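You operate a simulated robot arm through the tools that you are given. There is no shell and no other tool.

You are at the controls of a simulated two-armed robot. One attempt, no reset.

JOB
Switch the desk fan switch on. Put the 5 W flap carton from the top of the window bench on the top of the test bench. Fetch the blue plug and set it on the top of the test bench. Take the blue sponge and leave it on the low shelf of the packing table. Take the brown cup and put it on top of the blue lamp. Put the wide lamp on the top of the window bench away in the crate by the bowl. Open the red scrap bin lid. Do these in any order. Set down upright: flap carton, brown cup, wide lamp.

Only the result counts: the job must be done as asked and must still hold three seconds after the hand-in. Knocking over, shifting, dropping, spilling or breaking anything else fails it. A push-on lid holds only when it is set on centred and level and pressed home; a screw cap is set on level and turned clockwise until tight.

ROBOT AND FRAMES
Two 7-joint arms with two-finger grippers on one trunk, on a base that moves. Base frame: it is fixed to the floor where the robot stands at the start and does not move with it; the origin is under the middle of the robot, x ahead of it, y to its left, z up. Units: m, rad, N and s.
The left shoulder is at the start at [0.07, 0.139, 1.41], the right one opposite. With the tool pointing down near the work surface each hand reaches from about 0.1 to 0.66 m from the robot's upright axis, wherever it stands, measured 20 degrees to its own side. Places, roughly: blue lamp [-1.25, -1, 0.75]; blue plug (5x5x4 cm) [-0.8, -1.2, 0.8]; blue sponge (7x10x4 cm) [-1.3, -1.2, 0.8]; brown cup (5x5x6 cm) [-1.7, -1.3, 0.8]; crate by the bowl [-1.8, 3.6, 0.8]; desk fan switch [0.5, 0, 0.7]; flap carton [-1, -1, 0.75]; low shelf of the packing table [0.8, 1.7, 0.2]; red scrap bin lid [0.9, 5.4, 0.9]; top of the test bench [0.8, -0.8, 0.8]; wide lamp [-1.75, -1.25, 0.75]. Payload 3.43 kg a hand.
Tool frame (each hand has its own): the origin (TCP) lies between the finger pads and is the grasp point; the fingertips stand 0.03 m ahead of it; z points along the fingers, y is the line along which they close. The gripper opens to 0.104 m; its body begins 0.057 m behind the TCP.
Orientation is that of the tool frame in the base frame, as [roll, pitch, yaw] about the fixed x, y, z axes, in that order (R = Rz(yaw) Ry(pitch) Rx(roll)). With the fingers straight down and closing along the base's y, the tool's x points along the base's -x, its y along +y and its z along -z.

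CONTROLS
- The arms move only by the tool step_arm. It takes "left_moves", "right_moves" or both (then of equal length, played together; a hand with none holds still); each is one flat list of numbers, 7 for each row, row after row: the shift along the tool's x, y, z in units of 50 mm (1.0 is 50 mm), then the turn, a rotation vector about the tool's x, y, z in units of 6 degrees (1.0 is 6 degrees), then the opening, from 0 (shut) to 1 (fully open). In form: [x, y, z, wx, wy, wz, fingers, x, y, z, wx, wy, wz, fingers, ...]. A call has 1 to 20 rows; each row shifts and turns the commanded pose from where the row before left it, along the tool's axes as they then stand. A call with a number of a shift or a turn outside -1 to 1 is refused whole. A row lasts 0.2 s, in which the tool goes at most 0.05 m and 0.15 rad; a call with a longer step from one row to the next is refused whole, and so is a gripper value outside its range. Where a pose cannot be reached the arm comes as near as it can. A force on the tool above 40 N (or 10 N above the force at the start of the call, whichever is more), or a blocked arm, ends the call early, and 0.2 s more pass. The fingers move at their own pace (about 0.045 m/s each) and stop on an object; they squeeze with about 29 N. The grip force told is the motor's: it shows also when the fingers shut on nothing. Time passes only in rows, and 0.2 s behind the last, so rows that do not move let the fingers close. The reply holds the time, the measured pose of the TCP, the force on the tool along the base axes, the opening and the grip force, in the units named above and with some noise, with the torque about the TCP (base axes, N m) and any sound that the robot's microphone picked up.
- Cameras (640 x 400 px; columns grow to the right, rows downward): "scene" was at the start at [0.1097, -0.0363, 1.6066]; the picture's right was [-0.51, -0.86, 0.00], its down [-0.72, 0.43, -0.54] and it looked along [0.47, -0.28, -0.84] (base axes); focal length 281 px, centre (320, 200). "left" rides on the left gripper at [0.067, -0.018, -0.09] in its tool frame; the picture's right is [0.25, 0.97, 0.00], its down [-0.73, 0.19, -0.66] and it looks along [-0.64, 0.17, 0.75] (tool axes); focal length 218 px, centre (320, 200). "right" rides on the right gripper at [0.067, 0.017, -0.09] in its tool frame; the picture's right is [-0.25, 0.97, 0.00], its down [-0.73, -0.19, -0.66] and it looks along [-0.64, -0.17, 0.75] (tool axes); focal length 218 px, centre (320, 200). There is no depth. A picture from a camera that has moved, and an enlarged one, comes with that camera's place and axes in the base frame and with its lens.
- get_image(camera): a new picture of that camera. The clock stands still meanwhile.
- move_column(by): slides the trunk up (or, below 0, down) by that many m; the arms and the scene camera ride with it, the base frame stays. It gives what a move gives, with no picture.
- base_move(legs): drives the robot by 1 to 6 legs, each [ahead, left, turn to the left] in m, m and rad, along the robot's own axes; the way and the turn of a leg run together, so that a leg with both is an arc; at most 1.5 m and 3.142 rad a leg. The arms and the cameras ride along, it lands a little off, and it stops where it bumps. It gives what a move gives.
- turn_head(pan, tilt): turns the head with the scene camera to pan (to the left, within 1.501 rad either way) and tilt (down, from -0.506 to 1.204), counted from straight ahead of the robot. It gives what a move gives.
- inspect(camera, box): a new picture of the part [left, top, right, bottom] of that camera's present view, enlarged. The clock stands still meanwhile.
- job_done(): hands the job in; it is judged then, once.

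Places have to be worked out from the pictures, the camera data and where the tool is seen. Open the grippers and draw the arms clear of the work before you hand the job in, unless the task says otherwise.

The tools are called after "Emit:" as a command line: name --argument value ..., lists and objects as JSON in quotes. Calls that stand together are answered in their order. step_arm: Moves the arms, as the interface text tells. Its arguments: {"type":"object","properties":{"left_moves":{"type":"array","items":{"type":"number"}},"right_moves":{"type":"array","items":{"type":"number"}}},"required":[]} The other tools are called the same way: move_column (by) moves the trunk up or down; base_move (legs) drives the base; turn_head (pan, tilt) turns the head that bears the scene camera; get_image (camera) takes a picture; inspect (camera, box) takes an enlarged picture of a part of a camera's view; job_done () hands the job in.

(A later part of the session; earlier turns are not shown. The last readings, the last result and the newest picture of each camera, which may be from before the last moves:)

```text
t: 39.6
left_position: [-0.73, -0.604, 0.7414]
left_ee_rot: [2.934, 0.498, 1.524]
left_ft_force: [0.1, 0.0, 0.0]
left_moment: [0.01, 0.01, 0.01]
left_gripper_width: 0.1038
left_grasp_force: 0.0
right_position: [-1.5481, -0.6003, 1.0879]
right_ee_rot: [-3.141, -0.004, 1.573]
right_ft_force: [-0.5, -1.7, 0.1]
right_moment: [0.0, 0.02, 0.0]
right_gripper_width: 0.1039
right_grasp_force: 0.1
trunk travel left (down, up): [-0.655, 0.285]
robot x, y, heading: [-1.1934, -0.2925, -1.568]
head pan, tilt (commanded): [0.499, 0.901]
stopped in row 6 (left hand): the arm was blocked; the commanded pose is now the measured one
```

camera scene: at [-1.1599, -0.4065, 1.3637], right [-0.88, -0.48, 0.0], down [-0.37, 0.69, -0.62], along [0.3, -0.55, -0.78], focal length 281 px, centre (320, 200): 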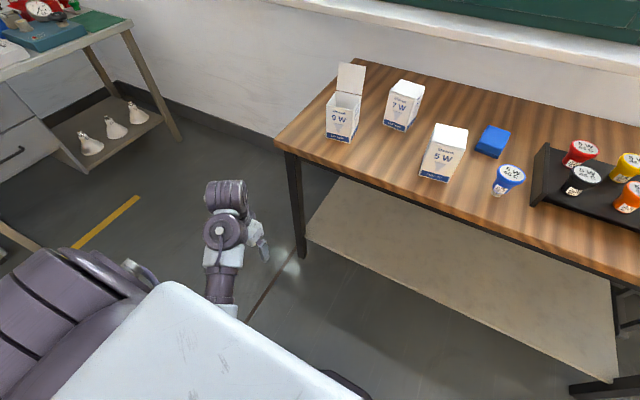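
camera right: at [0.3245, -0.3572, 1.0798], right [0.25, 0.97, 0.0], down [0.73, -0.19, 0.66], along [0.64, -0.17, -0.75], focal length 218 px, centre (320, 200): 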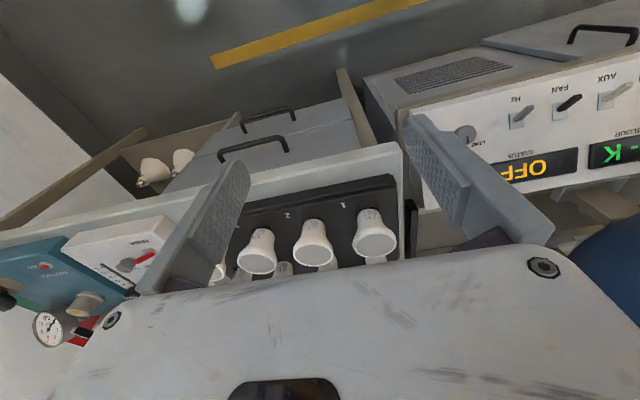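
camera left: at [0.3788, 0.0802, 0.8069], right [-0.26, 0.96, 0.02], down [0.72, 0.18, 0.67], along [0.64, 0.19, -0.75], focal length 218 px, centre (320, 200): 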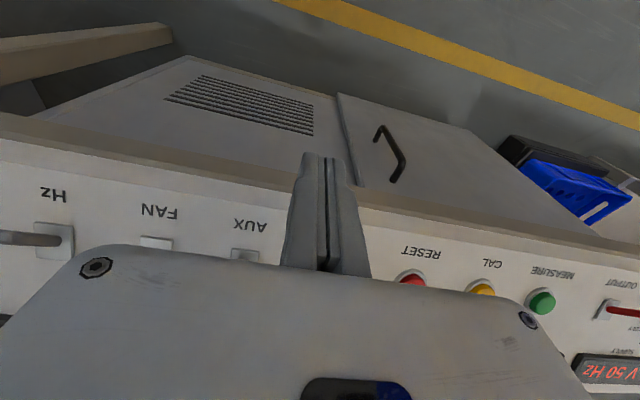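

The arm reports being blocked. I look at the left arm itself to understand its posture.

Emit:
turn_head --pan 1.1 --tilt 1.1

Emit:
get_image --camera "scene"

Emit:
get_image --camera "left"

Emit:
get_image --camera "right"

```text
t: 40.6
left_position: [-0.7294, -0.6027, 0.7407]
left_ee_rot: [2.934, 0.497, 1.526]
left_ft_force: [-0.7, 0.7, -0.4]
left_moment: [0.04, 0.01, 0.01]
left_gripper_width: 0.1042
left_grasp_force: 0.0
right_position: [-1.5489, -0.6003, 1.0884]
right_ee_rot: [3.141, 0.0, 1.571]
right_ft_force: [0.1, -0.1, -1.3]
right_moment: [-0.01, -0.04, 0.0]
right_gripper_width: 0.1039
right_grasp_force: 0.1
trunk travel left (down, up): [-0.655, 0.285]
robot x, y, heading: [-1.1935, -0.2919, -1.572]
head pan, tilt (commanded): [1.1, 1.1]
```

```text
taken
camera scene: at [-1.1395, -0.3689, 1.3498], right [-0.45, -0.89, 0.0], down [-0.79, 0.4, -0.45], along [0.4, -0.21, -0.89], focal length 281 px, centre (320, 200)
```

scene: 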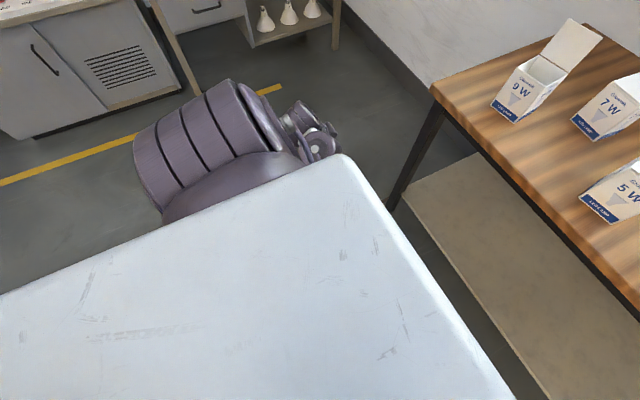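

```text
taken
camera left: at [-0.7615, -0.5041, 0.7828], right [0.96, 0.27, 0.05], down [0.04, -0.32, 0.95], along [0.28, -0.91, -0.31], focal length 218 px, centre (320, 200)
```

left: 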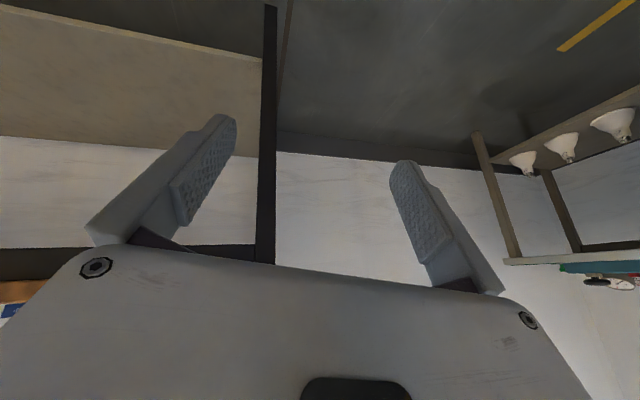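

```text
taken
camera right: at [-1.5309, -0.5334, 1.1773], right [0.97, -0.25, 0.0], down [-0.19, -0.73, 0.66], along [-0.17, -0.64, -0.75], focal length 218 px, centre (320, 200)
```

right: 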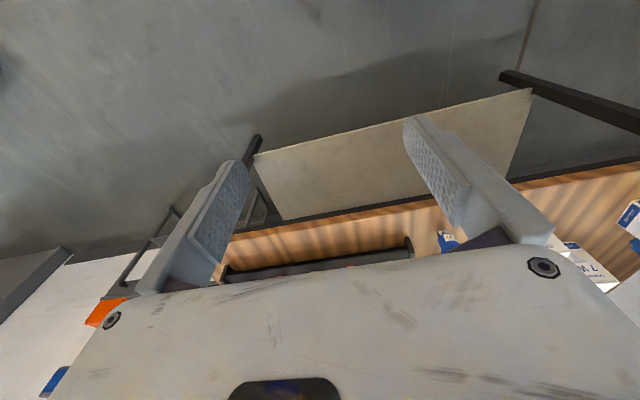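

The left forearm is hugging the torso corner. I swing the hand out to the robot's left and forward, over free floor, to let the elbow come out.

Emit:
step_arm --left_moves '[0, 1, 0, 0, 0, 0, 1, 0, 1, 0, 0, 0, 0, 1, 0, 1, 0, 0, 0, 0, 1, -0.5, 0.5, 0, 0, 0, 0, 1, -0.5, 0.5, 0, 0, 0, 0, 1]'

Emit:
get_image --camera "scene"

```text
t: 41.8
left_position: [-0.5338, -0.636, 0.8007]
left_ee_rot: [2.935, 0.498, 1.529]
left_ft_force: [0.0, 0.2, -0.3]
left_moment: [-0.02, 0.01, 0.02]
left_gripper_width: 0.1039
left_grasp_force: 0.0
right_position: [-1.5483, -0.6007, 1.0875]
right_ee_rot: [-3.141, 0.0, 1.572]
right_ft_force: [1.1, 0.0, 0.9]
right_moment: [-0.01, 0.0, -0.03]
right_gripper_width: 0.1041
right_grasp_force: 0.0
trunk travel left (down, up): [-0.655, 0.285]
robot x, y, heading: [-1.1989, -0.2881, -1.571]
head pan, tilt (commanded): [1.1, 1.1]
```

```text
taken
camera scene: at [-1.1388, -0.3689, 1.3498], right [-0.45, -0.89, 0.0], down [-0.79, 0.4, -0.45], along [0.4, -0.21, -0.89], focal length 281 px, centre (320, 200)
```

scene: 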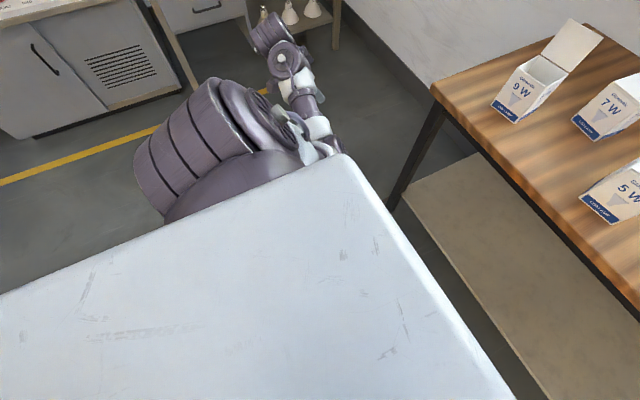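

Now the arm came out freely and rose. I raise it further and see whether it follows.

Emit:
step_arm --left_moves '[-0.4, 0.3, -0.8, 0, 0, 0, 1, -0.4, 0.3, -0.8, 0, 0, 0, 1, -0.4, 0.3, -0.8, 0, 0, 0, 1, -0.4, 0, -0.8, 0, 0, 0, 1, -0.4, 0, -0.8, 0, 0, 0, 1, -0.4, 0, -0.8, 0, 0, 0, 1]'

Emit:
get_image --camera "scene"

```text
t: 43.2
left_position: [-0.5249, -0.6464, 0.9143]
left_ee_rot: [2.932, 0.497, 1.524]
left_ft_force: [-0.6, -0.7, -0.2]
left_moment: [-0.01, 0.01, 0.01]
left_gripper_width: 0.104
left_grasp_force: 0.1
left hand out of reach, approached as far as the arm can: row 3, 4, 5, 6
right_position: [-1.5477, -0.5993, 1.0881]
right_ee_rot: [-3.14, 0.001, 1.572]
right_ft_force: [-0.3, 0.7, -0.5]
right_moment: [0.0, 0.0, -0.01]
right_gripper_width: 0.1041
right_grasp_force: 0.1
trunk travel left (down, up): [-0.655, 0.285]
robot x, y, heading: [-1.1991, -0.2888, -1.568]
head pan, tilt (commanded): [1.1, 1.1]
```

```text
taken
camera scene: at [-1.1394, -0.3688, 1.3498], right [-0.45, -0.89, 0.0], down [-0.79, 0.4, -0.45], along [0.4, -0.21, -0.89], focal length 281 px, centre (320, 200)
```

scene: 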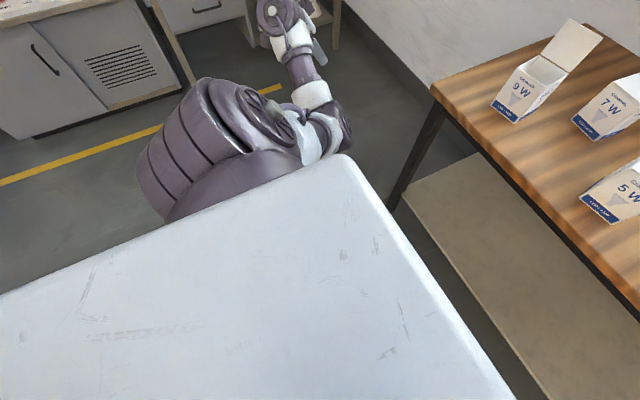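

The left arm stays in an elbow-in family, so I'll do the work with the right arm. I park the left hand beside the body: rotate it back to straight down and bring it backward.

Emit:
step_arm --left_moves '[0, 0, 0, 0, 1, 0, 0.2, 0, 0, 0, 0, 1, 0, 0.2, 0, 0, 0.5, 0, 1, 0, 0.2, 0, 0, 0.5, 0, 1, 0, 0.2, 0, 0, 0.5, 0, 1, 0, 0.2, 1, 0, 0, 0, 0, 0, 0.2, 1, 0, 0, 0, 0, 0, 0.2, 1, 0, 0, 0, 0, 0, 0.2, 1, 0, 0, 0, 0, 0, 0.2, 1, 0, 0, 0, 0, 0, 0.2]'

Emit:
get_image --camera "scene"

```text
t: 45.4
left_position: [-0.5652, -0.4311, 0.7804]
left_ee_rot: [2.958, -0.014, 1.628]
left_ft_force: [0.6, 0.9, 0.5]
left_moment: [0.0, 0.0, -0.02]
left_gripper_width: 0.0209
left_grasp_force: 0.0
left hand out of reach, approached as far as the arm can: row 1, 2, 8, 9, 10
right_position: [-1.5479, -0.599, 1.0886]
right_ee_rot: [-3.141, -0.001, 1.57]
right_ft_force: [0.0, -0.7, 0.1]
right_moment: [-0.01, 0.01, -0.02]
right_gripper_width: 0.1042
right_grasp_force: 0.1
trunk travel left (down, up): [-0.655, 0.285]
robot x, y, heading: [-1.1947, -0.2915, -1.572]
head pan, tilt (commanded): [1.1, 1.1]
```

```text
taken
camera scene: at [-1.1398, -0.3677, 1.3499], right [-0.45, -0.89, 0.0], down [-0.79, 0.4, -0.45], along [0.4, -0.21, -0.89], focal length 281 px, centre (320, 200)
```

scene: 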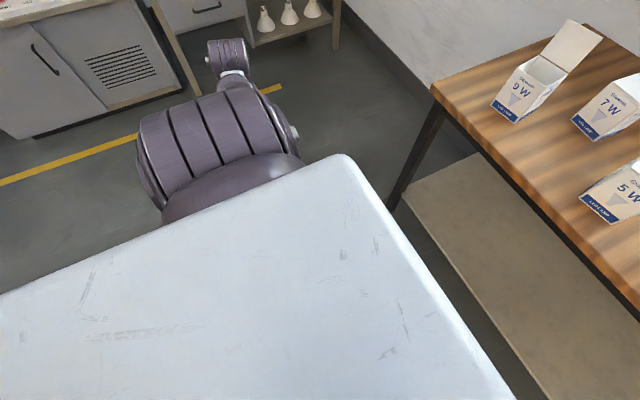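

The shoulder has rolled into a different posture now. I test whether the left hand can rise from here.

Emit:
step_arm --left_moves '[-0.5, -0.5, -0.5, 0, 0, 0, 0.2, -0.5, -0.5, -0.5, 0, 0, 0, 0.2, -0.5, -0.5, -0.5, 0, 0, 0, 0.2, -0.5, -0.5, -0.5, 0, 0, 0, 0.2, -0.3, -0.3, -0.7, 0, 0, 0, 0.2, 0, 0, -0.7, 0, 0, 0, 0.2, 0, 0, -0.7, 0, 0, 0, 0.2]'

Emit:
get_image --camera "scene"

```text
t: 47.0
left_position: [-0.5639, -0.4322, 0.7799]
left_ee_rot: [2.958, -0.014, 1.628]
left_ft_force: [-0.5, -0.2, 0.2]
left_moment: [0.01, 0.0, 0.0]
left_gripper_width: 0.021
left_grasp_force: 0.1
left hand out of reach, approached as far as the arm can: row 1, 2, 3, 4, 5, 6, 7
right_position: [-1.5482, -0.6016, 1.0897]
right_ee_rot: [-3.142, -0.001, 1.571]
right_ft_force: [-0.1, 0.2, -0.3]
right_moment: [0.0, 0.0, 0.0]
right_gripper_width: 0.1036
right_grasp_force: 0.0
trunk travel left (down, up): [-0.655, 0.285]
robot x, y, heading: [-1.1955, -0.2871, -1.568]
head pan, tilt (commanded): [1.1, 1.1]
```

```text
taken
camera scene: at [-1.1395, -0.3686, 1.3498], right [-0.45, -0.89, 0.0], down [-0.79, 0.4, -0.45], along [0.4, -0.21, -0.89], focal length 281 px, centre (320, 200)
```

scene: 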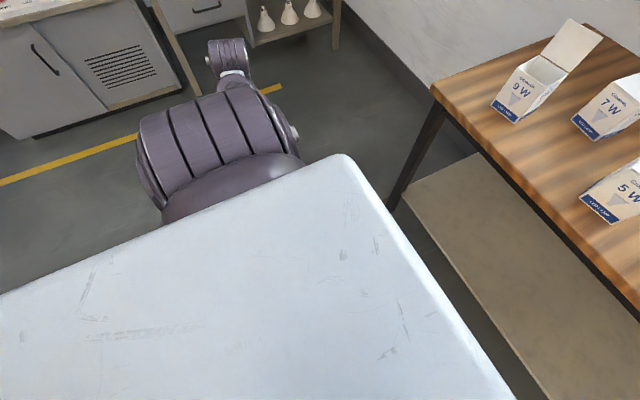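

Upward is blocked there, so I just try bringing it inward and lower for a narrower park.

Emit:
step_arm --left_moves '[0, 0, 0.6, 0, 0, 0, 0.2, 0, -0.5, 0.5, 0, 0, 0, 0.2, 0, -0.5, 0.5, 0, 0, 0, 0.2, 0, -0.7, 0, 0, 0, 0, 0.2, 0, -0.7, 0, 0, 0, 0, 0.2, 0, -0.7, 0, 0, 0, 0, 0.2]'

Emit:
get_image --camera "scene"

Emit:
get_image --camera "left"

```text
t: 48.4
left_position: [-0.704, -0.4402, 0.6752]
left_ee_rot: [2.957, -0.016, 1.629]
left_ft_force: [-0.3, 1.3, 1.0]
left_moment: [0.0, 0.0, -0.03]
left_gripper_width: 0.0207
left_grasp_force: 0.1
right_position: [-1.5489, -0.5999, 1.0882]
right_ee_rot: [3.14, 0.0, 1.57]
right_ft_force: [0.0, -0.7, 0.2]
right_moment: [-0.02, 0.04, 0.02]
right_gripper_width: 0.1041
right_grasp_force: 0.1
trunk travel left (down, up): [-0.655, 0.285]
robot x, y, heading: [-1.1951, -0.2882, -1.572]
head pan, tilt (commanded): [1.1, 1.1]
```

```text
taken
camera scene: at [-1.1406, -0.3682, 1.3499], right [-0.45, -0.89, 0.0], down [-0.79, 0.4, -0.45], along [0.41, -0.21, -0.89], focal length 281 px, centre (320, 200)
```

scene: 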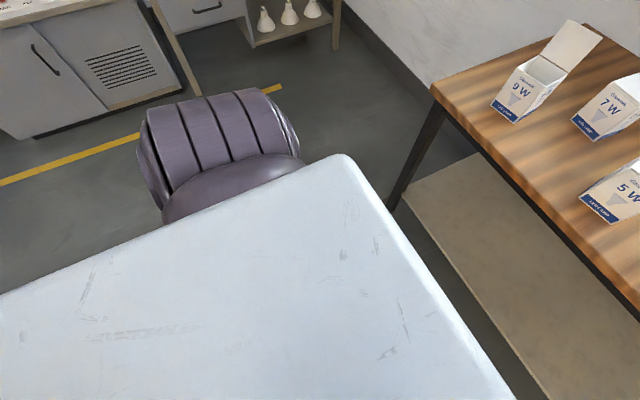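

```text
taken
camera left: at [-0.7431, -0.3774, 0.7615], right [0.93, 0.31, 0.18], down [0.11, -0.73, 0.67], along [0.34, -0.61, -0.72], focal length 218 px, centre (320, 200)
```

left: 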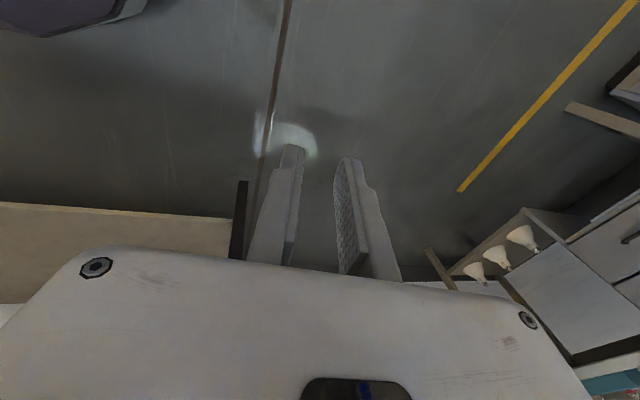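

Left arm is now hanging narrowly beside the body. I drive closer to the bench so the 5 W carton falls in the right hand's zone, then look with the right-hand camera.

Emit:
base_move --legs '[[0.22, 0.2, 0]]'

Emit:
turn_head --pan -0.4 --tilt 0.8

Emit:
get_image --camera "scene"

Emit:
get_image --camera "right"

```text
t: 50.4
left_position: [-0.5034, -0.6535, 0.6749]
left_ee_rot: [2.959, -0.018, 1.629]
left_ft_force: [0.0, 0.2, -0.5]
left_moment: [0.0, -0.02, 0.01]
left_gripper_width: 0.0206
left_grasp_force: 0.0
right_position: [-1.3485, -0.8124, 1.0888]
right_ee_rot: [3.142, 0.001, 1.573]
right_ft_force: [0.5, -0.3, 0.3]
right_moment: [0.02, -0.02, -0.02]
right_gripper_width: 0.1041
right_grasp_force: 0.1
trunk travel left (down, up): [-0.655, 0.285]
robot x, y, heading: [-0.9917, -0.5049, -1.577]
head pan, tilt (commanded): [1.1, 1.1]
```

```text
t: 52.0
left_position: [-0.5042, -0.6521, 0.675]
left_ee_rot: [2.959, -0.019, 1.632]
left_ft_force: [0.4, 0.4, 0.1]
left_moment: [0.04, -0.01, 0.01]
left_gripper_width: 0.0206
left_grasp_force: 0.1
right_position: [-1.3488, -0.8126, 1.0876]
right_ee_rot: [3.141, 0.001, 1.572]
right_ft_force: [-0.6, -1.4, 1.4]
right_moment: [0.01, 0.0, -0.03]
right_gripper_width: 0.1038
right_grasp_force: 0.0
trunk travel left (down, up): [-0.655, 0.285]
robot x, y, heading: [-0.9975, -0.509, -1.568]
head pan, tilt (commanded): [-0.4, 0.799]
```

```text
taken
camera scene: at [-1.0275, -0.6272, 1.3716], right [-0.92, 0.39, 0.0], down [0.28, 0.66, -0.7], along [-0.27, -0.64, -0.72], focal length 281 px, centre (320, 200)
```

scene: 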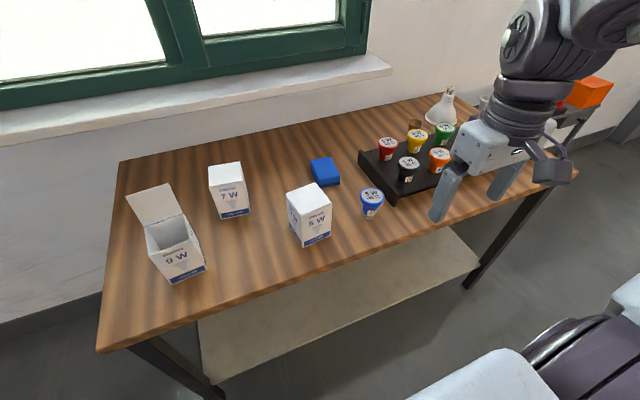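

```text
taken
camera right: at [-1.3313, -0.7461, 1.1773], right [0.97, -0.25, 0.0], down [-0.19, -0.73, 0.66], along [-0.17, -0.64, -0.75], focal length 218 px, centre (320, 200)
```

right: 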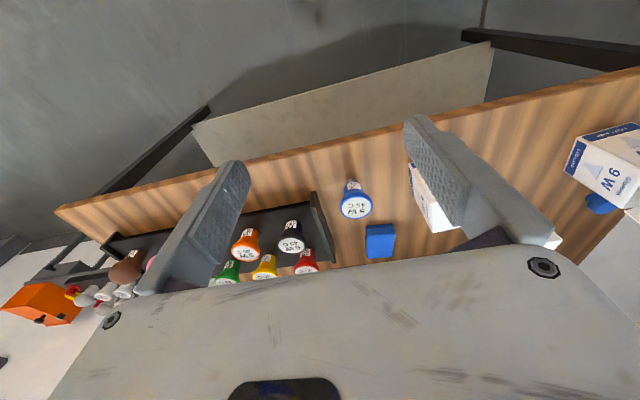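

Table top appears near z≈0.78–0.80. I zoom both cameras for precise triangulation of the 5 W carton.

Emit:
inspect --camera "scene" --box '[250, 140, 410, 260]'

Emit:
inspect --camera "right" --box '[320, 120, 520, 270]'

Emit:
inspect --camera "scene" --box '[350, 80, 480, 210]'

```text
3.33 times, centred on (330, 200) of scene
camera zoom: at [-1.0275, -0.6272, 1.3716], right [-0.92, 0.39, 0.0], down [0.28, 0.66, -0.7], along [-0.27, -0.64, -0.72], focal length 938 px, centre (287, 200)
```

zoom: 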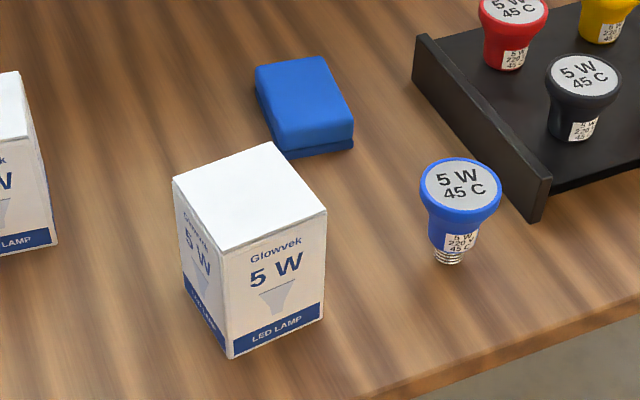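

```text
2.67 times, centred on (420, 195) of right
camera zoom: at [-1.3313, -0.7461, 1.1773], right [0.97, -0.25, 0.0], down [-0.19, -0.73, 0.66], along [-0.17, -0.64, -0.75], focal length 582 px, centre (53, 213)
```

zoom: 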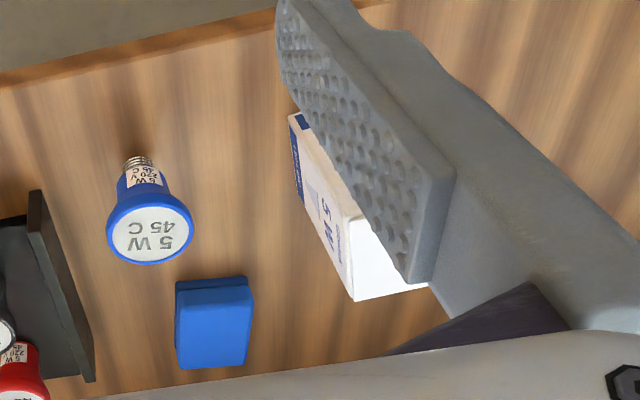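

```text
3.08 times, centred on (415, 145) of scene
camera zoom: at [-1.0275, -0.6272, 1.3716], right [-0.92, 0.39, 0.0], down [0.28, 0.66, -0.7], along [-0.27, -0.64, -0.72], focal length 865 px, centre (28, 369)
```

zoom: 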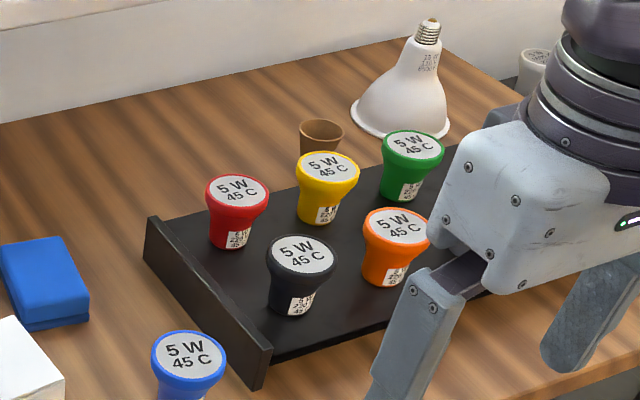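

The 5 W carton triangulates to a ~7.3 cm square centred near [-1.178, -1.041], z 0.81–0.925, yawed about +5°. I move the open right gripper above it.

Emit:
step_arm --right_moves '[-0.76, 0.567, 0.1, 0, 0, -0.14, 1, -0.76, 0.567, 0.1, 0, 0, -0.14, 1, -0.76, 0.567, 0.1, 0, 0, -0.14, 1, -0.76, 0.567, 0.1, 0, 0, -0.14, 1, -0.76, 0.567, 0.1, 0, 0, -0.14, 1, -0.76, 0.567, 0.1, 0, 0, -0.14, 1, 0, 0, 0, 0, 0, 0, 1]'

Emit:
get_image --camera "right"

Emit:
get_image --camera "scene"

```text
t: 53.6
left_position: [-0.5047, -0.6516, 0.6764]
left_ee_rot: [2.959, -0.015, 1.631]
left_ft_force: [0.3, -0.9, -0.6]
left_moment: [0.01, -0.03, 0.02]
left_gripper_width: 0.021
left_grasp_force: 0.1
right_position: [-1.1709, -1.0324, 1.0563]
right_ee_rot: [-3.141, 0.0, 1.66]
right_ft_force: [-1.1, 0.8, -0.6]
right_moment: [-0.04, -0.01, 0.02]
right_gripper_width: 0.104
right_grasp_force: 0.0
trunk travel left (down, up): [-0.655, 0.285]
robot x, y, heading: [-0.998, -0.4998, -1.568]
head pan, tilt (commanded): [-0.4, 0.799]
```

```text
taken
camera right: at [-1.1606, -0.9648, 1.1455], right [0.99, -0.17, 0.0], down [-0.13, -0.74, 0.66], along [-0.11, -0.65, -0.75], focal length 218 px, centre (320, 200)
```

right: 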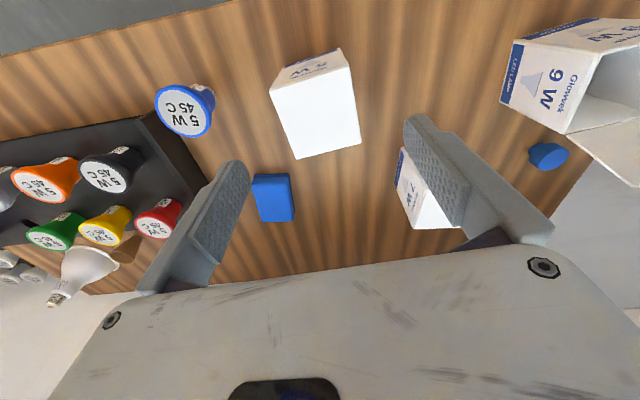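

```text
taken
camera scene: at [-1.029, -0.6259, 1.3717], right [-0.92, 0.39, 0.0], down [0.28, 0.66, -0.7], along [-0.27, -0.64, -0.72], focal length 281 px, centre (320, 200)
```

scene: 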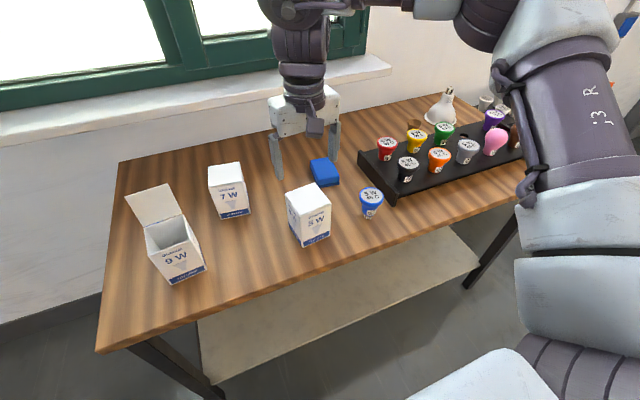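

The camera confirms the carton top centre at about [-1.176, -1.044]. I centre, lower to z≈0.885, and close.

Emit:
step_arm --right_moves '[-0.2, -0.12, 0.6, 0, 0, 0, 1, 0, 0, 0.7, 0, 0, 0, 1, 0, 0, 0.7, 0, 0, 0, 1, 0, 0, 0.7, 0, 0, 0, 1, 0, 0, 0.7, 0, 0, 0, 1, 0, 0, 0, 0, 0, 0, 1]'

Emit:
get_image --camera "right"

Emit:
get_image --camera "scene"

```text
t: 55.0
left_position: [-0.5044, -0.652, 0.6743]
left_ee_rot: [2.958, -0.016, 1.631]
left_ft_force: [0.2, 0.2, -0.2]
left_moment: [-0.01, -0.02, -0.01]
left_gripper_width: 0.0208
left_grasp_force: 0.1
right_position: [-1.1766, -1.0427, 0.8848]
right_ee_rot: [3.141, -0.001, 1.659]
right_ft_force: [0.6, 0.4, -0.2]
right_moment: [0.0, -0.01, 0.01]
right_gripper_width: 0.1043
right_grasp_force: 0.1
trunk travel left (down, up): [-0.655, 0.285]
robot x, y, heading: [-0.993, -0.5083, -1.57]
head pan, tilt (commanded): [-0.4, 0.799]
```

```text
taken
camera right: at [-1.1642, -0.975, 0.9743], right [0.99, -0.17, 0.0], down [-0.13, -0.74, 0.66], along [-0.11, -0.65, -0.75], focal length 218 px, centre (320, 200)
```

right: 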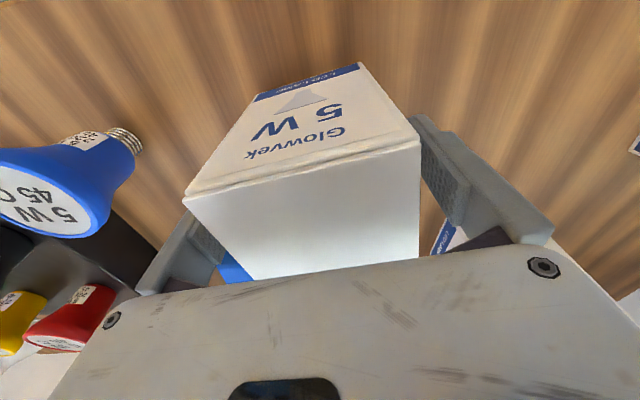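

```text
taken
camera scene: at [-1.0271, -0.6267, 1.3716], right [-0.92, 0.39, 0.0], down [0.28, 0.66, -0.7], along [-0.27, -0.64, -0.72], focal length 281 px, centre (320, 200)
```

scene: 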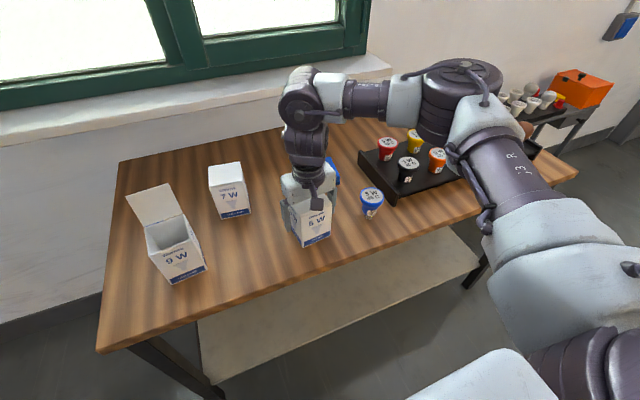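

Carton sits centred between the fingers. I close gently to 0.62 opening and check.

Emit:
step_arm --right_moves '[0, 0, 0, 0, 0, 0, 0.62, 0, 0, 0, 0, 0, 0, 0.62, 0, 0, 0, 0, 0, 0, 0.62, 0, 0, 0, 0, 0, 0, 0.62]'

```text
t: 56.0
left_position: [-0.5046, -0.653, 0.673]
left_ee_rot: [2.96, -0.018, 1.63]
left_ft_force: [-0.2, -0.7, -0.2]
left_moment: [0.0, -0.06, 0.0]
left_gripper_width: 0.0206
left_grasp_force: 0.1
right_position: [-1.176, -1.0431, 0.8842]
right_ee_rot: [3.141, -0.002, 1.659]
right_ft_force: [-0.4, -0.2, 0.2]
right_moment: [0.03, 0.0, 0.0]
right_gripper_width: 0.079
right_grasp_force: 29.1
trunk travel left (down, up): [-0.655, 0.285]
robot x, y, heading: [-0.9946, -0.5028, -1.57]
head pan, tilt (commanded): [-0.4, 0.799]
```

Gripped at 0.079 m with 29 N. I lift the carton straight up and check it in the camera.

Emit:
step_arm --right_moves '[0, 0, -0.5, 0, 0, 0, 0.62, 0, 0, -0.8, 0, 0, 0, 0.62, 0, 0, -0.8, 0, 0, 0, 0.62, 0, 0, -0.8, 0, 0, 0, 0.62, 0, 0, -0.8, 0, 0, 0, 0.62]'

Emit:
get_image --camera "scene"

```text
t: 57.2
left_position: [-0.5038, -0.6525, 0.6751]
left_ee_rot: [2.959, -0.015, 1.629]
left_ft_force: [-0.2, 0.5, 0.3]
left_moment: [-0.01, 0.04, 0.04]
left_gripper_width: 0.0207
left_grasp_force: 0.0
right_position: [-1.1726, -1.0434, 1.0745]
right_ee_rot: [3.141, -0.001, 1.659]
right_ft_force: [-0.5, 0.2, -1.5]
right_moment: [-0.01, 0.0, 0.03]
right_gripper_width: 0.0787
right_grasp_force: 29.3
trunk travel left (down, up): [-0.655, 0.285]
robot x, y, heading: [-0.997, -0.5012, -1.572]
head pan, tilt (commanded): [-0.4, 0.799]
```

```text
taken
camera scene: at [-1.0262, -0.6259, 1.3717], right [-0.92, 0.39, 0.0], down [0.28, 0.66, -0.7], along [-0.27, -0.64, -0.72], focal length 281 px, centre (320, 200)
```

scene: 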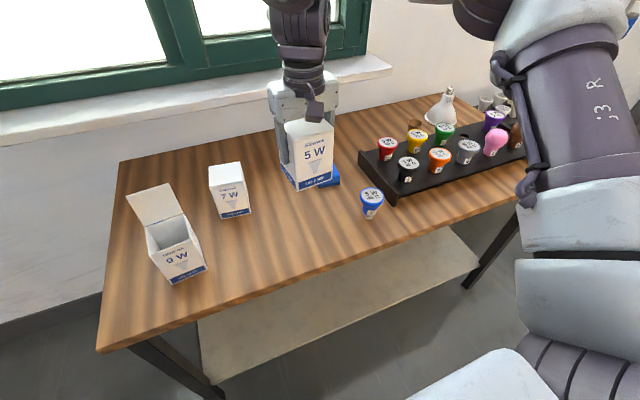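

Carton is up and level. I back off, turn left to face the test bench and drive partway, then survey the bench top.

Emit:
base_move --legs '[[-0.4, 0, 0], [0, 0, 1.571], [0.6, -0.3, 0]]'

Emit:
turn_head --pan -0.1 --tilt 0.4

Emit:
get_image --camera "scene"

```text
t: 66.8
left_position: [-0.2463, 0.0901, 0.6748]
left_ee_rot: [2.961, -0.018, -3.066]
left_ft_force: [-0.2, 0.0, -0.1]
left_moment: [0.02, 0.03, 0.03]
left_gripper_width: 0.0208
left_grasp_force: 0.1
right_position: [0.157, -0.5726, 1.0746]
right_ee_rot: [3.142, 0.001, -3.038]
right_ft_force: [-0.1, -0.1, -0.2]
right_moment: [0.0, 0.02, 0.01]
right_gripper_width: 0.0788
right_grasp_force: 30.0
trunk travel left (down, up): [-0.655, 0.285]
robot x, y, heading: [-0.3896, -0.4085, 0.022]
head pan, tilt (commanded): [-0.4, 0.799]
```

```text
t: 67.7
left_position: [-0.2453, 0.0907, 0.6742]
left_ee_rot: [2.96, -0.017, -3.066]
left_ft_force: [0.1, 0.0, 0.2]
left_moment: [0.01, -0.03, 0.0]
left_gripper_width: 0.0204
left_grasp_force: 0.1
right_position: [0.156, -0.5723, 1.0739]
right_ee_rot: [-3.14, 0.001, -3.036]
right_ft_force: [-1.2, 0.2, -0.8]
right_moment: [0.01, 0.01, 0.0]
right_gripper_width: 0.0788
right_grasp_force: 28.6
trunk travel left (down, up): [-0.655, 0.285]
robot x, y, heading: [-0.3896, -0.4033, 0.02]
head pan, tilt (commanded): [-0.099, 0.4]
```

```text
taken
camera scene: at [-0.2472, -0.41, 1.4066], right [-0.08, -1.0, 0.0], down [-0.39, 0.03, -0.92], along [0.92, -0.08, -0.39], focal length 281 px, centre (320, 200)
```

scene: 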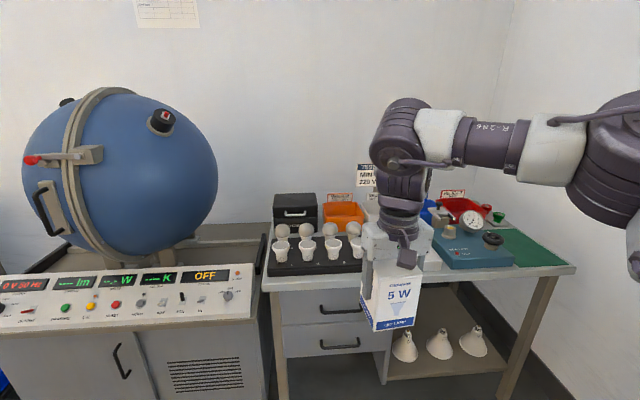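

The green mat at the bench's right end looks free. I drive forward then strafe right to view it better.

Emit:
base_move --legs '[[0.28, 0, -0.02], [0, -0.4, 0]]'

Emit:
turn_head --pan -0.1 --tilt 0.7

Emit:
get_image --camera "scene"

Emit:
get_image --camera "right"

```text
t: 71.7
left_position: [0.0436, -0.3151, 0.675]
left_ee_rot: [2.958, -0.017, -3.085]
left_ft_force: [-0.8, -0.1, 0.4]
left_moment: [0.01, 0.01, 0.0]
left_gripper_width: 0.0208
left_grasp_force: 0.0
right_position: [0.433, -0.9864, 1.0756]
right_ee_rot: [-3.141, 0.001, -3.054]
right_ft_force: [0.8, -0.3, -1.1]
right_moment: [0.0, -0.05, 0.02]
right_gripper_width: 0.0787
right_grasp_force: 29.1
trunk travel left (down, up): [-0.655, 0.285]
robot x, y, heading: [-0.1097, -0.806, 0.0]
head pan, tilt (commanded): [-0.099, 0.4]
```

```text
t: 72.5
left_position: [0.0434, -0.3153, 0.6744]
left_ee_rot: [2.958, -0.017, -3.086]
left_ft_force: [-0.1, -0.1, 0.1]
left_moment: [-0.01, -0.02, 0.01]
left_gripper_width: 0.0209
left_grasp_force: 0.0
right_position: [0.4327, -0.9851, 1.0762]
right_ee_rot: [-3.14, 0.0, -3.054]
right_ft_force: [-0.2, -0.2, 0.3]
right_moment: [0.01, 0.0, 0.04]
right_gripper_width: 0.0789
right_grasp_force: 29.2
trunk travel left (down, up): [-0.655, 0.285]
robot x, y, heading: [-0.1084, -0.8041, -0.002]
head pan, tilt (commanded): [-0.099, 0.7]
```

```text
taken
camera scene: at [0.0245, -0.8147, 1.3799], right [-0.1, -0.99, 0.0], down [-0.64, 0.06, -0.77], along [0.76, -0.08, -0.64], focal length 281 px, centre (320, 200)
```

scene: 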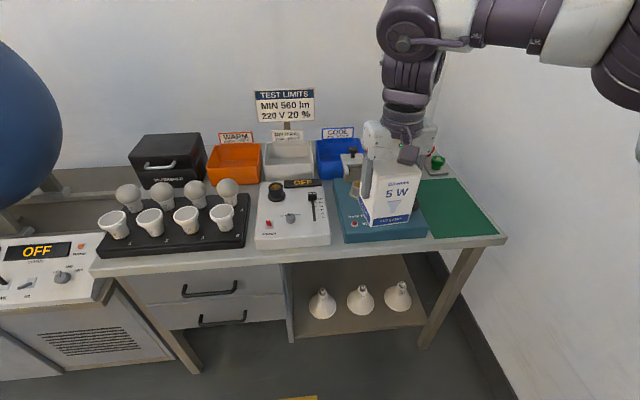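

```text
taken
camera right: at [0.3644, -0.9743, 1.1638], right [0.17, 0.99, 0.0], down [0.74, -0.13, 0.66], along [0.65, -0.11, -0.75], focal length 218 px, centre (320, 200)
```

right: 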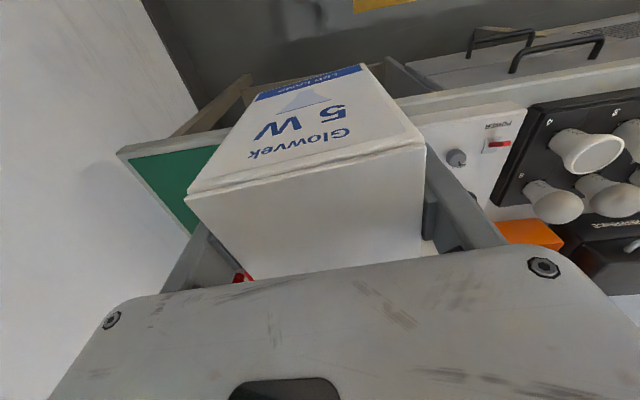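

The mat spans about x 0.52–0.85, y −1.16 to −1.39 and is clear. The right wall is near y≈−1.6, so I check where my right elbow is before moving closer.

Emit:
turn_head --pan -1.2 --tilt 0.3

Emit:
get_image --camera "scene"

Emit:
turn_head --pan -0.6 --tilt 0.4

Emit:
get_image --camera "scene"

```text
t: 73.9
left_position: [0.0422, -0.3152, 0.6755]
left_ee_rot: [2.959, -0.018, -3.087]
left_ft_force: [0.5, -0.2, -0.3]
left_moment: [0.03, 0.01, 0.03]
left_gripper_width: 0.0206
left_grasp_force: 0.1
right_position: [0.4332, -0.9843, 1.0747]
right_ee_rot: [-3.141, -0.001, -3.056]
right_ft_force: [-0.1, 1.1, -0.2]
right_moment: [-0.01, -0.01, 0.01]
right_gripper_width: 0.079
right_grasp_force: 29.7
trunk travel left (down, up): [-0.655, 0.285]
robot x, y, heading: [-0.1077, -0.8062, -0.002]
head pan, tilt (commanded): [-1.201, 0.3]
```

```text
taken
camera scene: at [-0.0263, -0.8935, 1.4159], right [-0.93, -0.36, 0.0], down [-0.11, 0.28, -0.96], along [0.35, -0.89, -0.3], focal length 281 px, centre (320, 200)
```

scene: 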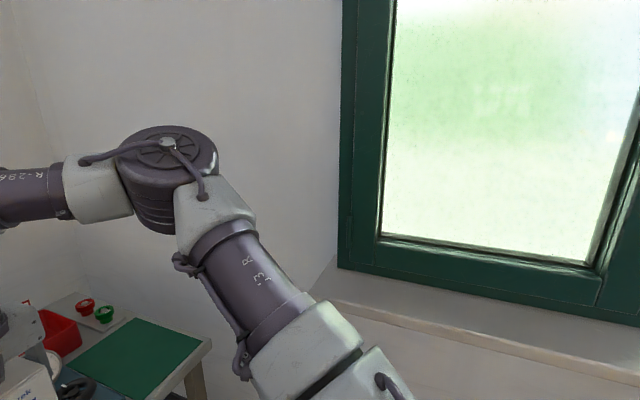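

```text
t: 74.9
left_position: [0.0411, -0.3151, 0.6747]
left_ee_rot: [2.957, -0.018, -3.085]
left_ft_force: [0.0, -0.2, -0.2]
left_moment: [-0.01, 0.0, 0.01]
left_gripper_width: 0.0206
left_grasp_force: 0.0
right_position: [0.4323, -0.9861, 1.0754]
right_ee_rot: [-3.141, 0.001, -3.055]
right_ft_force: [0.8, -0.4, -0.1]
right_moment: [0.02, -0.01, 0.01]
right_gripper_width: 0.0788
right_grasp_force: 29.1
trunk travel left (down, up): [-0.655, 0.285]
robot x, y, heading: [-0.1105, -0.8064, -0.005]
head pan, tilt (commanded): [-0.6, 0.4]
```

```text
taken
camera scene: at [0.0163, -0.8589, 1.4067], right [-0.57, -0.82, 0.0], down [-0.32, 0.22, -0.92], along [0.76, -0.52, -0.39], focal length 281 px, centre (320, 200)
```

scene: 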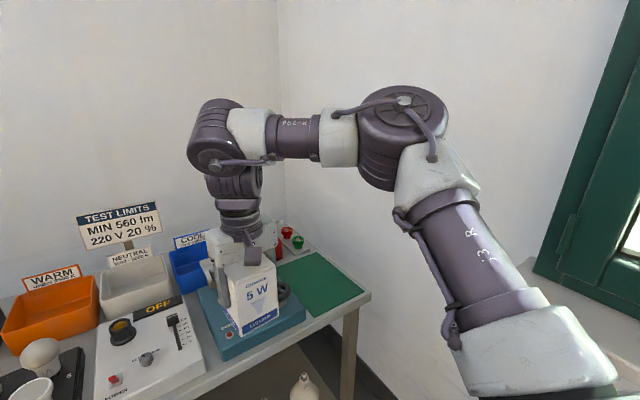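

The elbow is at rel (0.34, −0.30), so I have clearance to the wall. I strafe right, then go forward so the carton hovers over the mat.

Emit:
base_move --legs '[[0, -0.3, 0], [0.19, 0, 0]]'

Emit:
turn_head --pan -0.3 --tilt 0.75

Emit:
get_image --camera "scene"

Emit:
get_image --camera "right"

```text
t: 78.0
left_position: [0.2263, -0.6157, 0.6746]
left_ee_rot: [2.957, -0.017, -3.085]
left_ft_force: [0.2, -0.6, 1.2]
left_moment: [-0.01, 0.02, -0.03]
left_gripper_width: 0.021
left_grasp_force: 0.1
right_position: [0.6161, -1.2866, 1.0749]
right_ee_rot: [-3.141, 0.0, -3.055]
right_ft_force: [0.0, 0.3, -0.3]
right_moment: [-0.03, -0.02, 0.02]
right_gripper_width: 0.0787
right_grasp_force: 29.1
trunk travel left (down, up): [-0.655, 0.285]
robot x, y, heading: [0.0748, -1.1077, -0.007]
head pan, tilt (commanded): [-0.6, 0.4]
```

```text
t: 78.9
left_position: [0.2277, -0.6169, 0.6748]
left_ee_rot: [2.958, -0.016, -3.086]
left_ft_force: [0.9, 0.9, 0.0]
left_moment: [0.02, -0.03, 0.03]
left_gripper_width: 0.0207
left_grasp_force: 0.1
right_position: [0.6176, -1.2887, 1.0747]
right_ee_rot: [3.141, -0.001, -3.054]
right_ft_force: [0.5, -1.1, -0.4]
right_moment: [0.02, 0.01, 0.0]
right_gripper_width: 0.0789
right_grasp_force: 28.9
trunk travel left (down, up): [-0.655, 0.285]
robot x, y, heading: [0.0765, -1.1083, -0.001]
head pan, tilt (commanded): [-0.3, 0.75]
```

```text
taken
camera scene: at [0.2031, -1.1324, 1.3757], right [-0.3, -0.95, 0.0], down [-0.65, 0.2, -0.73], along [0.7, -0.22, -0.68], focal length 281 px, centre (320, 200)
```

scene: 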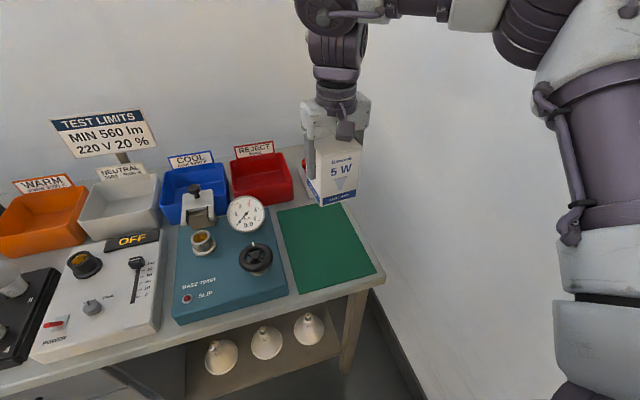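

```text
taken
camera right: at [0.5483, -1.2762, 1.164], right [0.17, 0.99, 0.0], down [0.74, -0.13, 0.66], along [0.65, -0.11, -0.75], focal length 218 px, centre (320, 200)
```

right: 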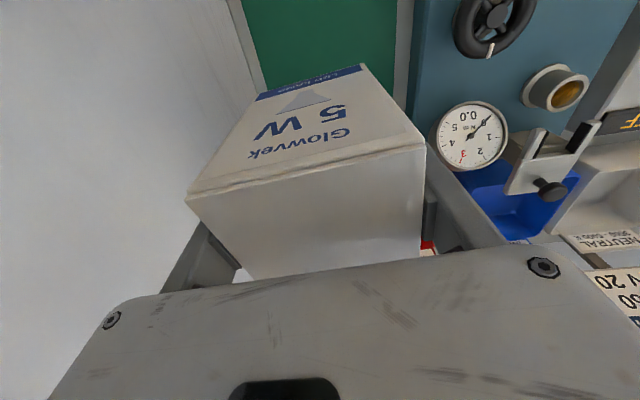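

Carton hovers over the mat at [0.617, −1.288]. I shift slightly to [0.66, −1.30] and lower to just above the expected contact height.

Emit:
step_arm --right_moves '[-0.42, -0.157, 0, 0, 0, 0, 0.62, -0.42, -0.157, 0, 0, 0, 0, 0.62, 0, 0, 0.85, 0, 0, 0, 0.62, 0, 0, 0.85, 0, 0, 0, 0.62, 0, 0, 0.85, 0, 0, 0, 0.62, 0, 0, 0.7, 0, 0, 0, 0.62, 0, 0, 0, 0, 0, 0, 0.62]'

Emit:
get_image --camera "scene"

Emit:
get_image --camera "right"

```text
t: 80.5
left_position: [0.2265, -0.617, 0.6746]
left_ee_rot: [2.96, -0.016, -3.087]
left_ft_force: [-0.5, 0.3, -0.6]
left_moment: [-0.01, -0.04, 0.04]
left_gripper_width: 0.0207
left_grasp_force: 0.0
right_position: [0.6597, -1.2999, 0.911]
right_ee_rot: [3.141, 0.0, -3.054]
right_ft_force: [-0.1, -1.4, 0.6]
right_moment: [0.01, -0.02, -0.01]
right_gripper_width: 0.0785
right_grasp_force: 29.4
trunk travel left (down, up): [-0.655, 0.285]
robot x, y, heading: [0.078, -1.1035, -0.001]
head pan, tilt (commanded): [-0.3, 0.75]
```

```text
taken
camera scene: at [0.2028, -1.1319, 1.3757], right [-0.3, -0.95, 0.0], down [-0.65, 0.2, -0.73], along [0.7, -0.22, -0.68], focal length 281 px, centre (320, 200)
```

scene: 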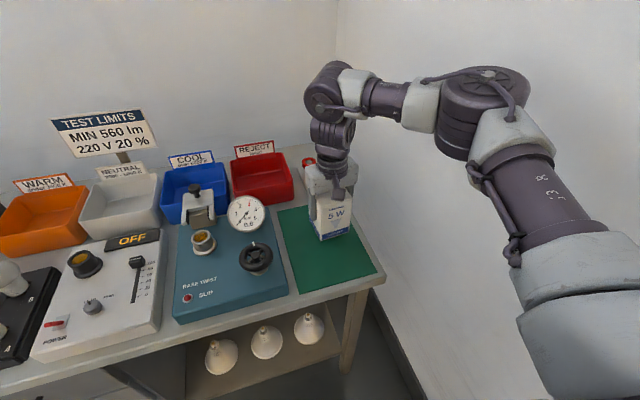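

```text
taken
camera right: at [0.5914, -1.2887, 1.0012], right [0.17, 0.99, 0.0], down [0.74, -0.13, 0.66], along [0.65, -0.11, -0.75], focal length 218 px, centre (320, 200)
```

right: 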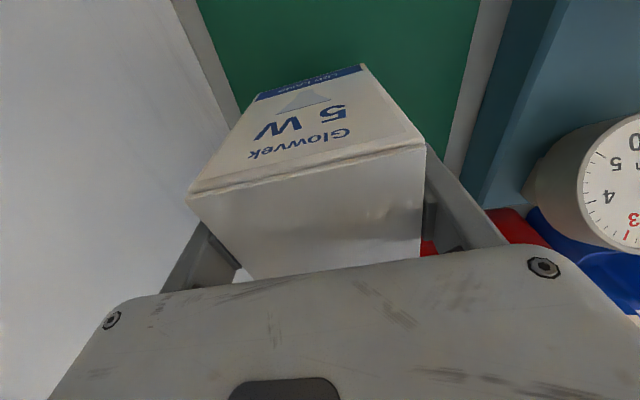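

Now I lower in fine steps and watch for the contact force.

Emit:
step_arm --right_moves '[0, 0, 0.15, 0, 0, 0, 0.62, 0, 0, 0.15, 0, 0, 0, 0.62, 0, 0, 0.1, 0, 0, 0, 0.62, 0, 0, 0, 0, 0, 0, 0.62]'

Emit:
step_arm --right_moves '[0, 0, 0.08, 0, 0, 0, 0.62, 0, 0, 0.08, 0, 0, 0, 0.62, 0, 0, 0, 0, 0, 0, 0.62]'

```text
t: 81.5
left_position: [0.2267, -0.6157, 0.6744]
left_ee_rot: [2.957, -0.018, -3.087]
left_ft_force: [0.0, -1.0, -0.5]
left_moment: [0.01, -0.03, -0.03]
left_gripper_width: 0.0209
left_grasp_force: 0.0
right_position: [0.6598, -1.2983, 0.8917]
right_ee_rot: [-3.141, 0.001, -3.055]
right_ft_force: [0.5, -0.4, -0.1]
right_moment: [0.01, 0.0, 0.01]
right_gripper_width: 0.0787
right_grasp_force: 27.8
trunk travel left (down, up): [-0.655, 0.285]
robot x, y, heading: [0.0747, -1.1067, -0.001]
head pan, tilt (commanded): [-0.3, 0.75]
```

```text
t: 82.3
left_position: [0.2262, -0.616, 0.6747]
left_ee_rot: [2.96, -0.014, -3.087]
left_ft_force: [0.1, -0.1, -0.9]
left_moment: [0.0, 0.0, -0.01]
left_gripper_width: 0.0207
left_grasp_force: 0.0
right_position: [0.6591, -1.2995, 0.8867]
right_ee_rot: [-3.141, 0.008, -3.056]
right_ft_force: [3.8, -4.7, 26.0]
right_moment: [-0.44, 0.45, 0.07]
right_gripper_width: 0.0788
right_grasp_force: 29.3
trunk travel left (down, up): [-0.655, 0.285]
robot x, y, heading: [0.0741, -1.1066, -0.002]
head pan, tilt (commanded): [-0.3, 0.75]
```

Contact at TCP z≈0.887 (26 N). I ease up 2 mm, open the fingers, then retreat upward.

Emit:
step_arm --right_moves '[0, 0, -0.05, 0, 0, 0, 0.62, 0, 0, 0, 0, 0, 0, 0.8, 0, 0, 0, 0, 0, 0, 1, 0, 0, 0, 0, 0, 0, 1]'

Emit:
get_image --camera "right"

```text
t: 83.3
left_position: [0.2265, -0.6157, 0.6756]
left_ee_rot: [2.958, -0.016, -3.085]
left_ft_force: [-0.5, 0.5, 0.1]
left_moment: [-0.03, 0.01, 0.0]
left_gripper_width: 0.0209
left_grasp_force: 0.0
right_position: [0.6601, -1.2995, 0.8861]
right_ee_rot: [-3.141, -0.001, -3.054]
right_ft_force: [-0.5, -0.2, 0.4]
right_moment: [0.0, 0.01, -0.02]
right_gripper_width: 0.1038
right_grasp_force: 0.1
trunk travel left (down, up): [-0.655, 0.285]
robot x, y, heading: [0.0757, -1.1077, -0.006]
head pan, tilt (commanded): [-0.3, 0.75]
```

```text
taken
camera right: at [0.5917, -1.288, 0.975], right [0.17, 0.99, 0.0], down [0.74, -0.13, 0.66], along [0.65, -0.11, -0.75], focal length 218 px, centre (320, 200)
```

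right: 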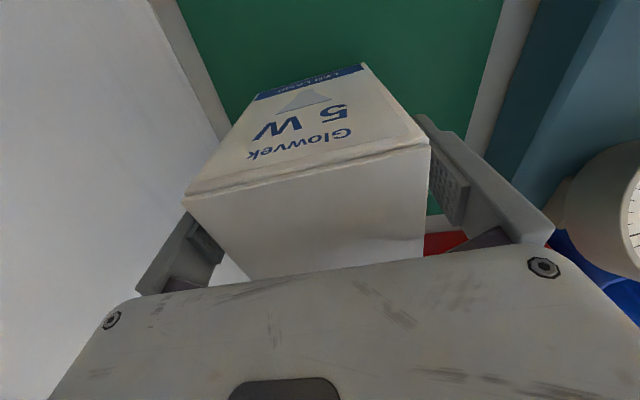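

The carton stands freely. I raise the hand and check.

Emit:
step_arm --right_moves '[0, 0, -0.5, 0, 0, 0, 1, 0, 0, -0.8, 0, 0, 0, 1, 0, 0, -0.8, 0, 0, 0, 1, 0, 0, -0.8, 0, 0, 0, 1, 0, 0, -0.8, 0, 0, 0, 1]'

Emit:
get_image --camera "scene"

Emit:
get_image --camera "right"

```text
t: 84.5
left_position: [0.2251, -0.6157, 0.6743]
left_ee_rot: [2.96, -0.016, -3.085]
left_ft_force: [-0.2, 0.8, -0.4]
left_moment: [-0.01, -0.02, -0.01]
left_gripper_width: 0.0209
left_grasp_force: 0.1
right_position: [0.6607, -1.2991, 1.0758]
right_ee_rot: [3.141, 0.0, -3.054]
right_ft_force: [0.0, -0.1, -0.5]
right_moment: [-0.04, -0.01, -0.02]
right_gripper_width: 0.1039
right_grasp_force: 0.1
trunk travel left (down, up): [-0.655, 0.285]
robot x, y, heading: [0.0776, -1.1078, -0.003]
head pan, tilt (commanded): [-0.3, 0.75]
```

```text
taken
camera scene: at [0.2021, -1.131, 1.3757], right [-0.3, -0.95, 0.0], down [-0.65, 0.2, -0.73], along [0.7, -0.22, -0.68], focal length 281 px, centre (320, 200)
```

scene: 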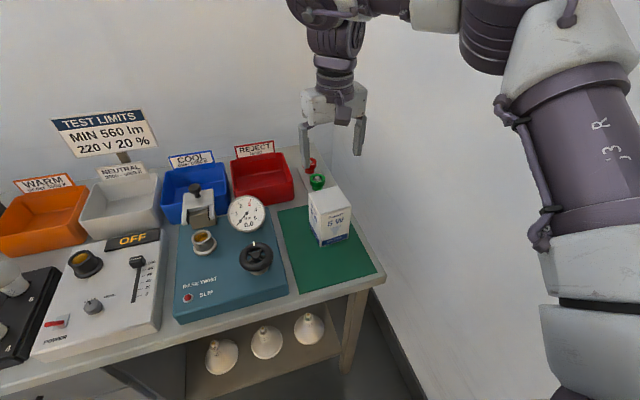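

```text
taken
camera right: at [0.5918, -1.2879, 1.1646], right [0.17, 0.99, 0.0], down [0.74, -0.13, 0.66], along [0.65, -0.11, -0.75], focal length 218 px, centre (320, 200)
```

right: 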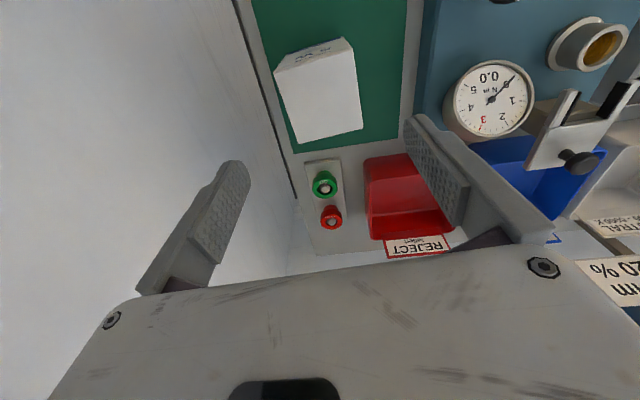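

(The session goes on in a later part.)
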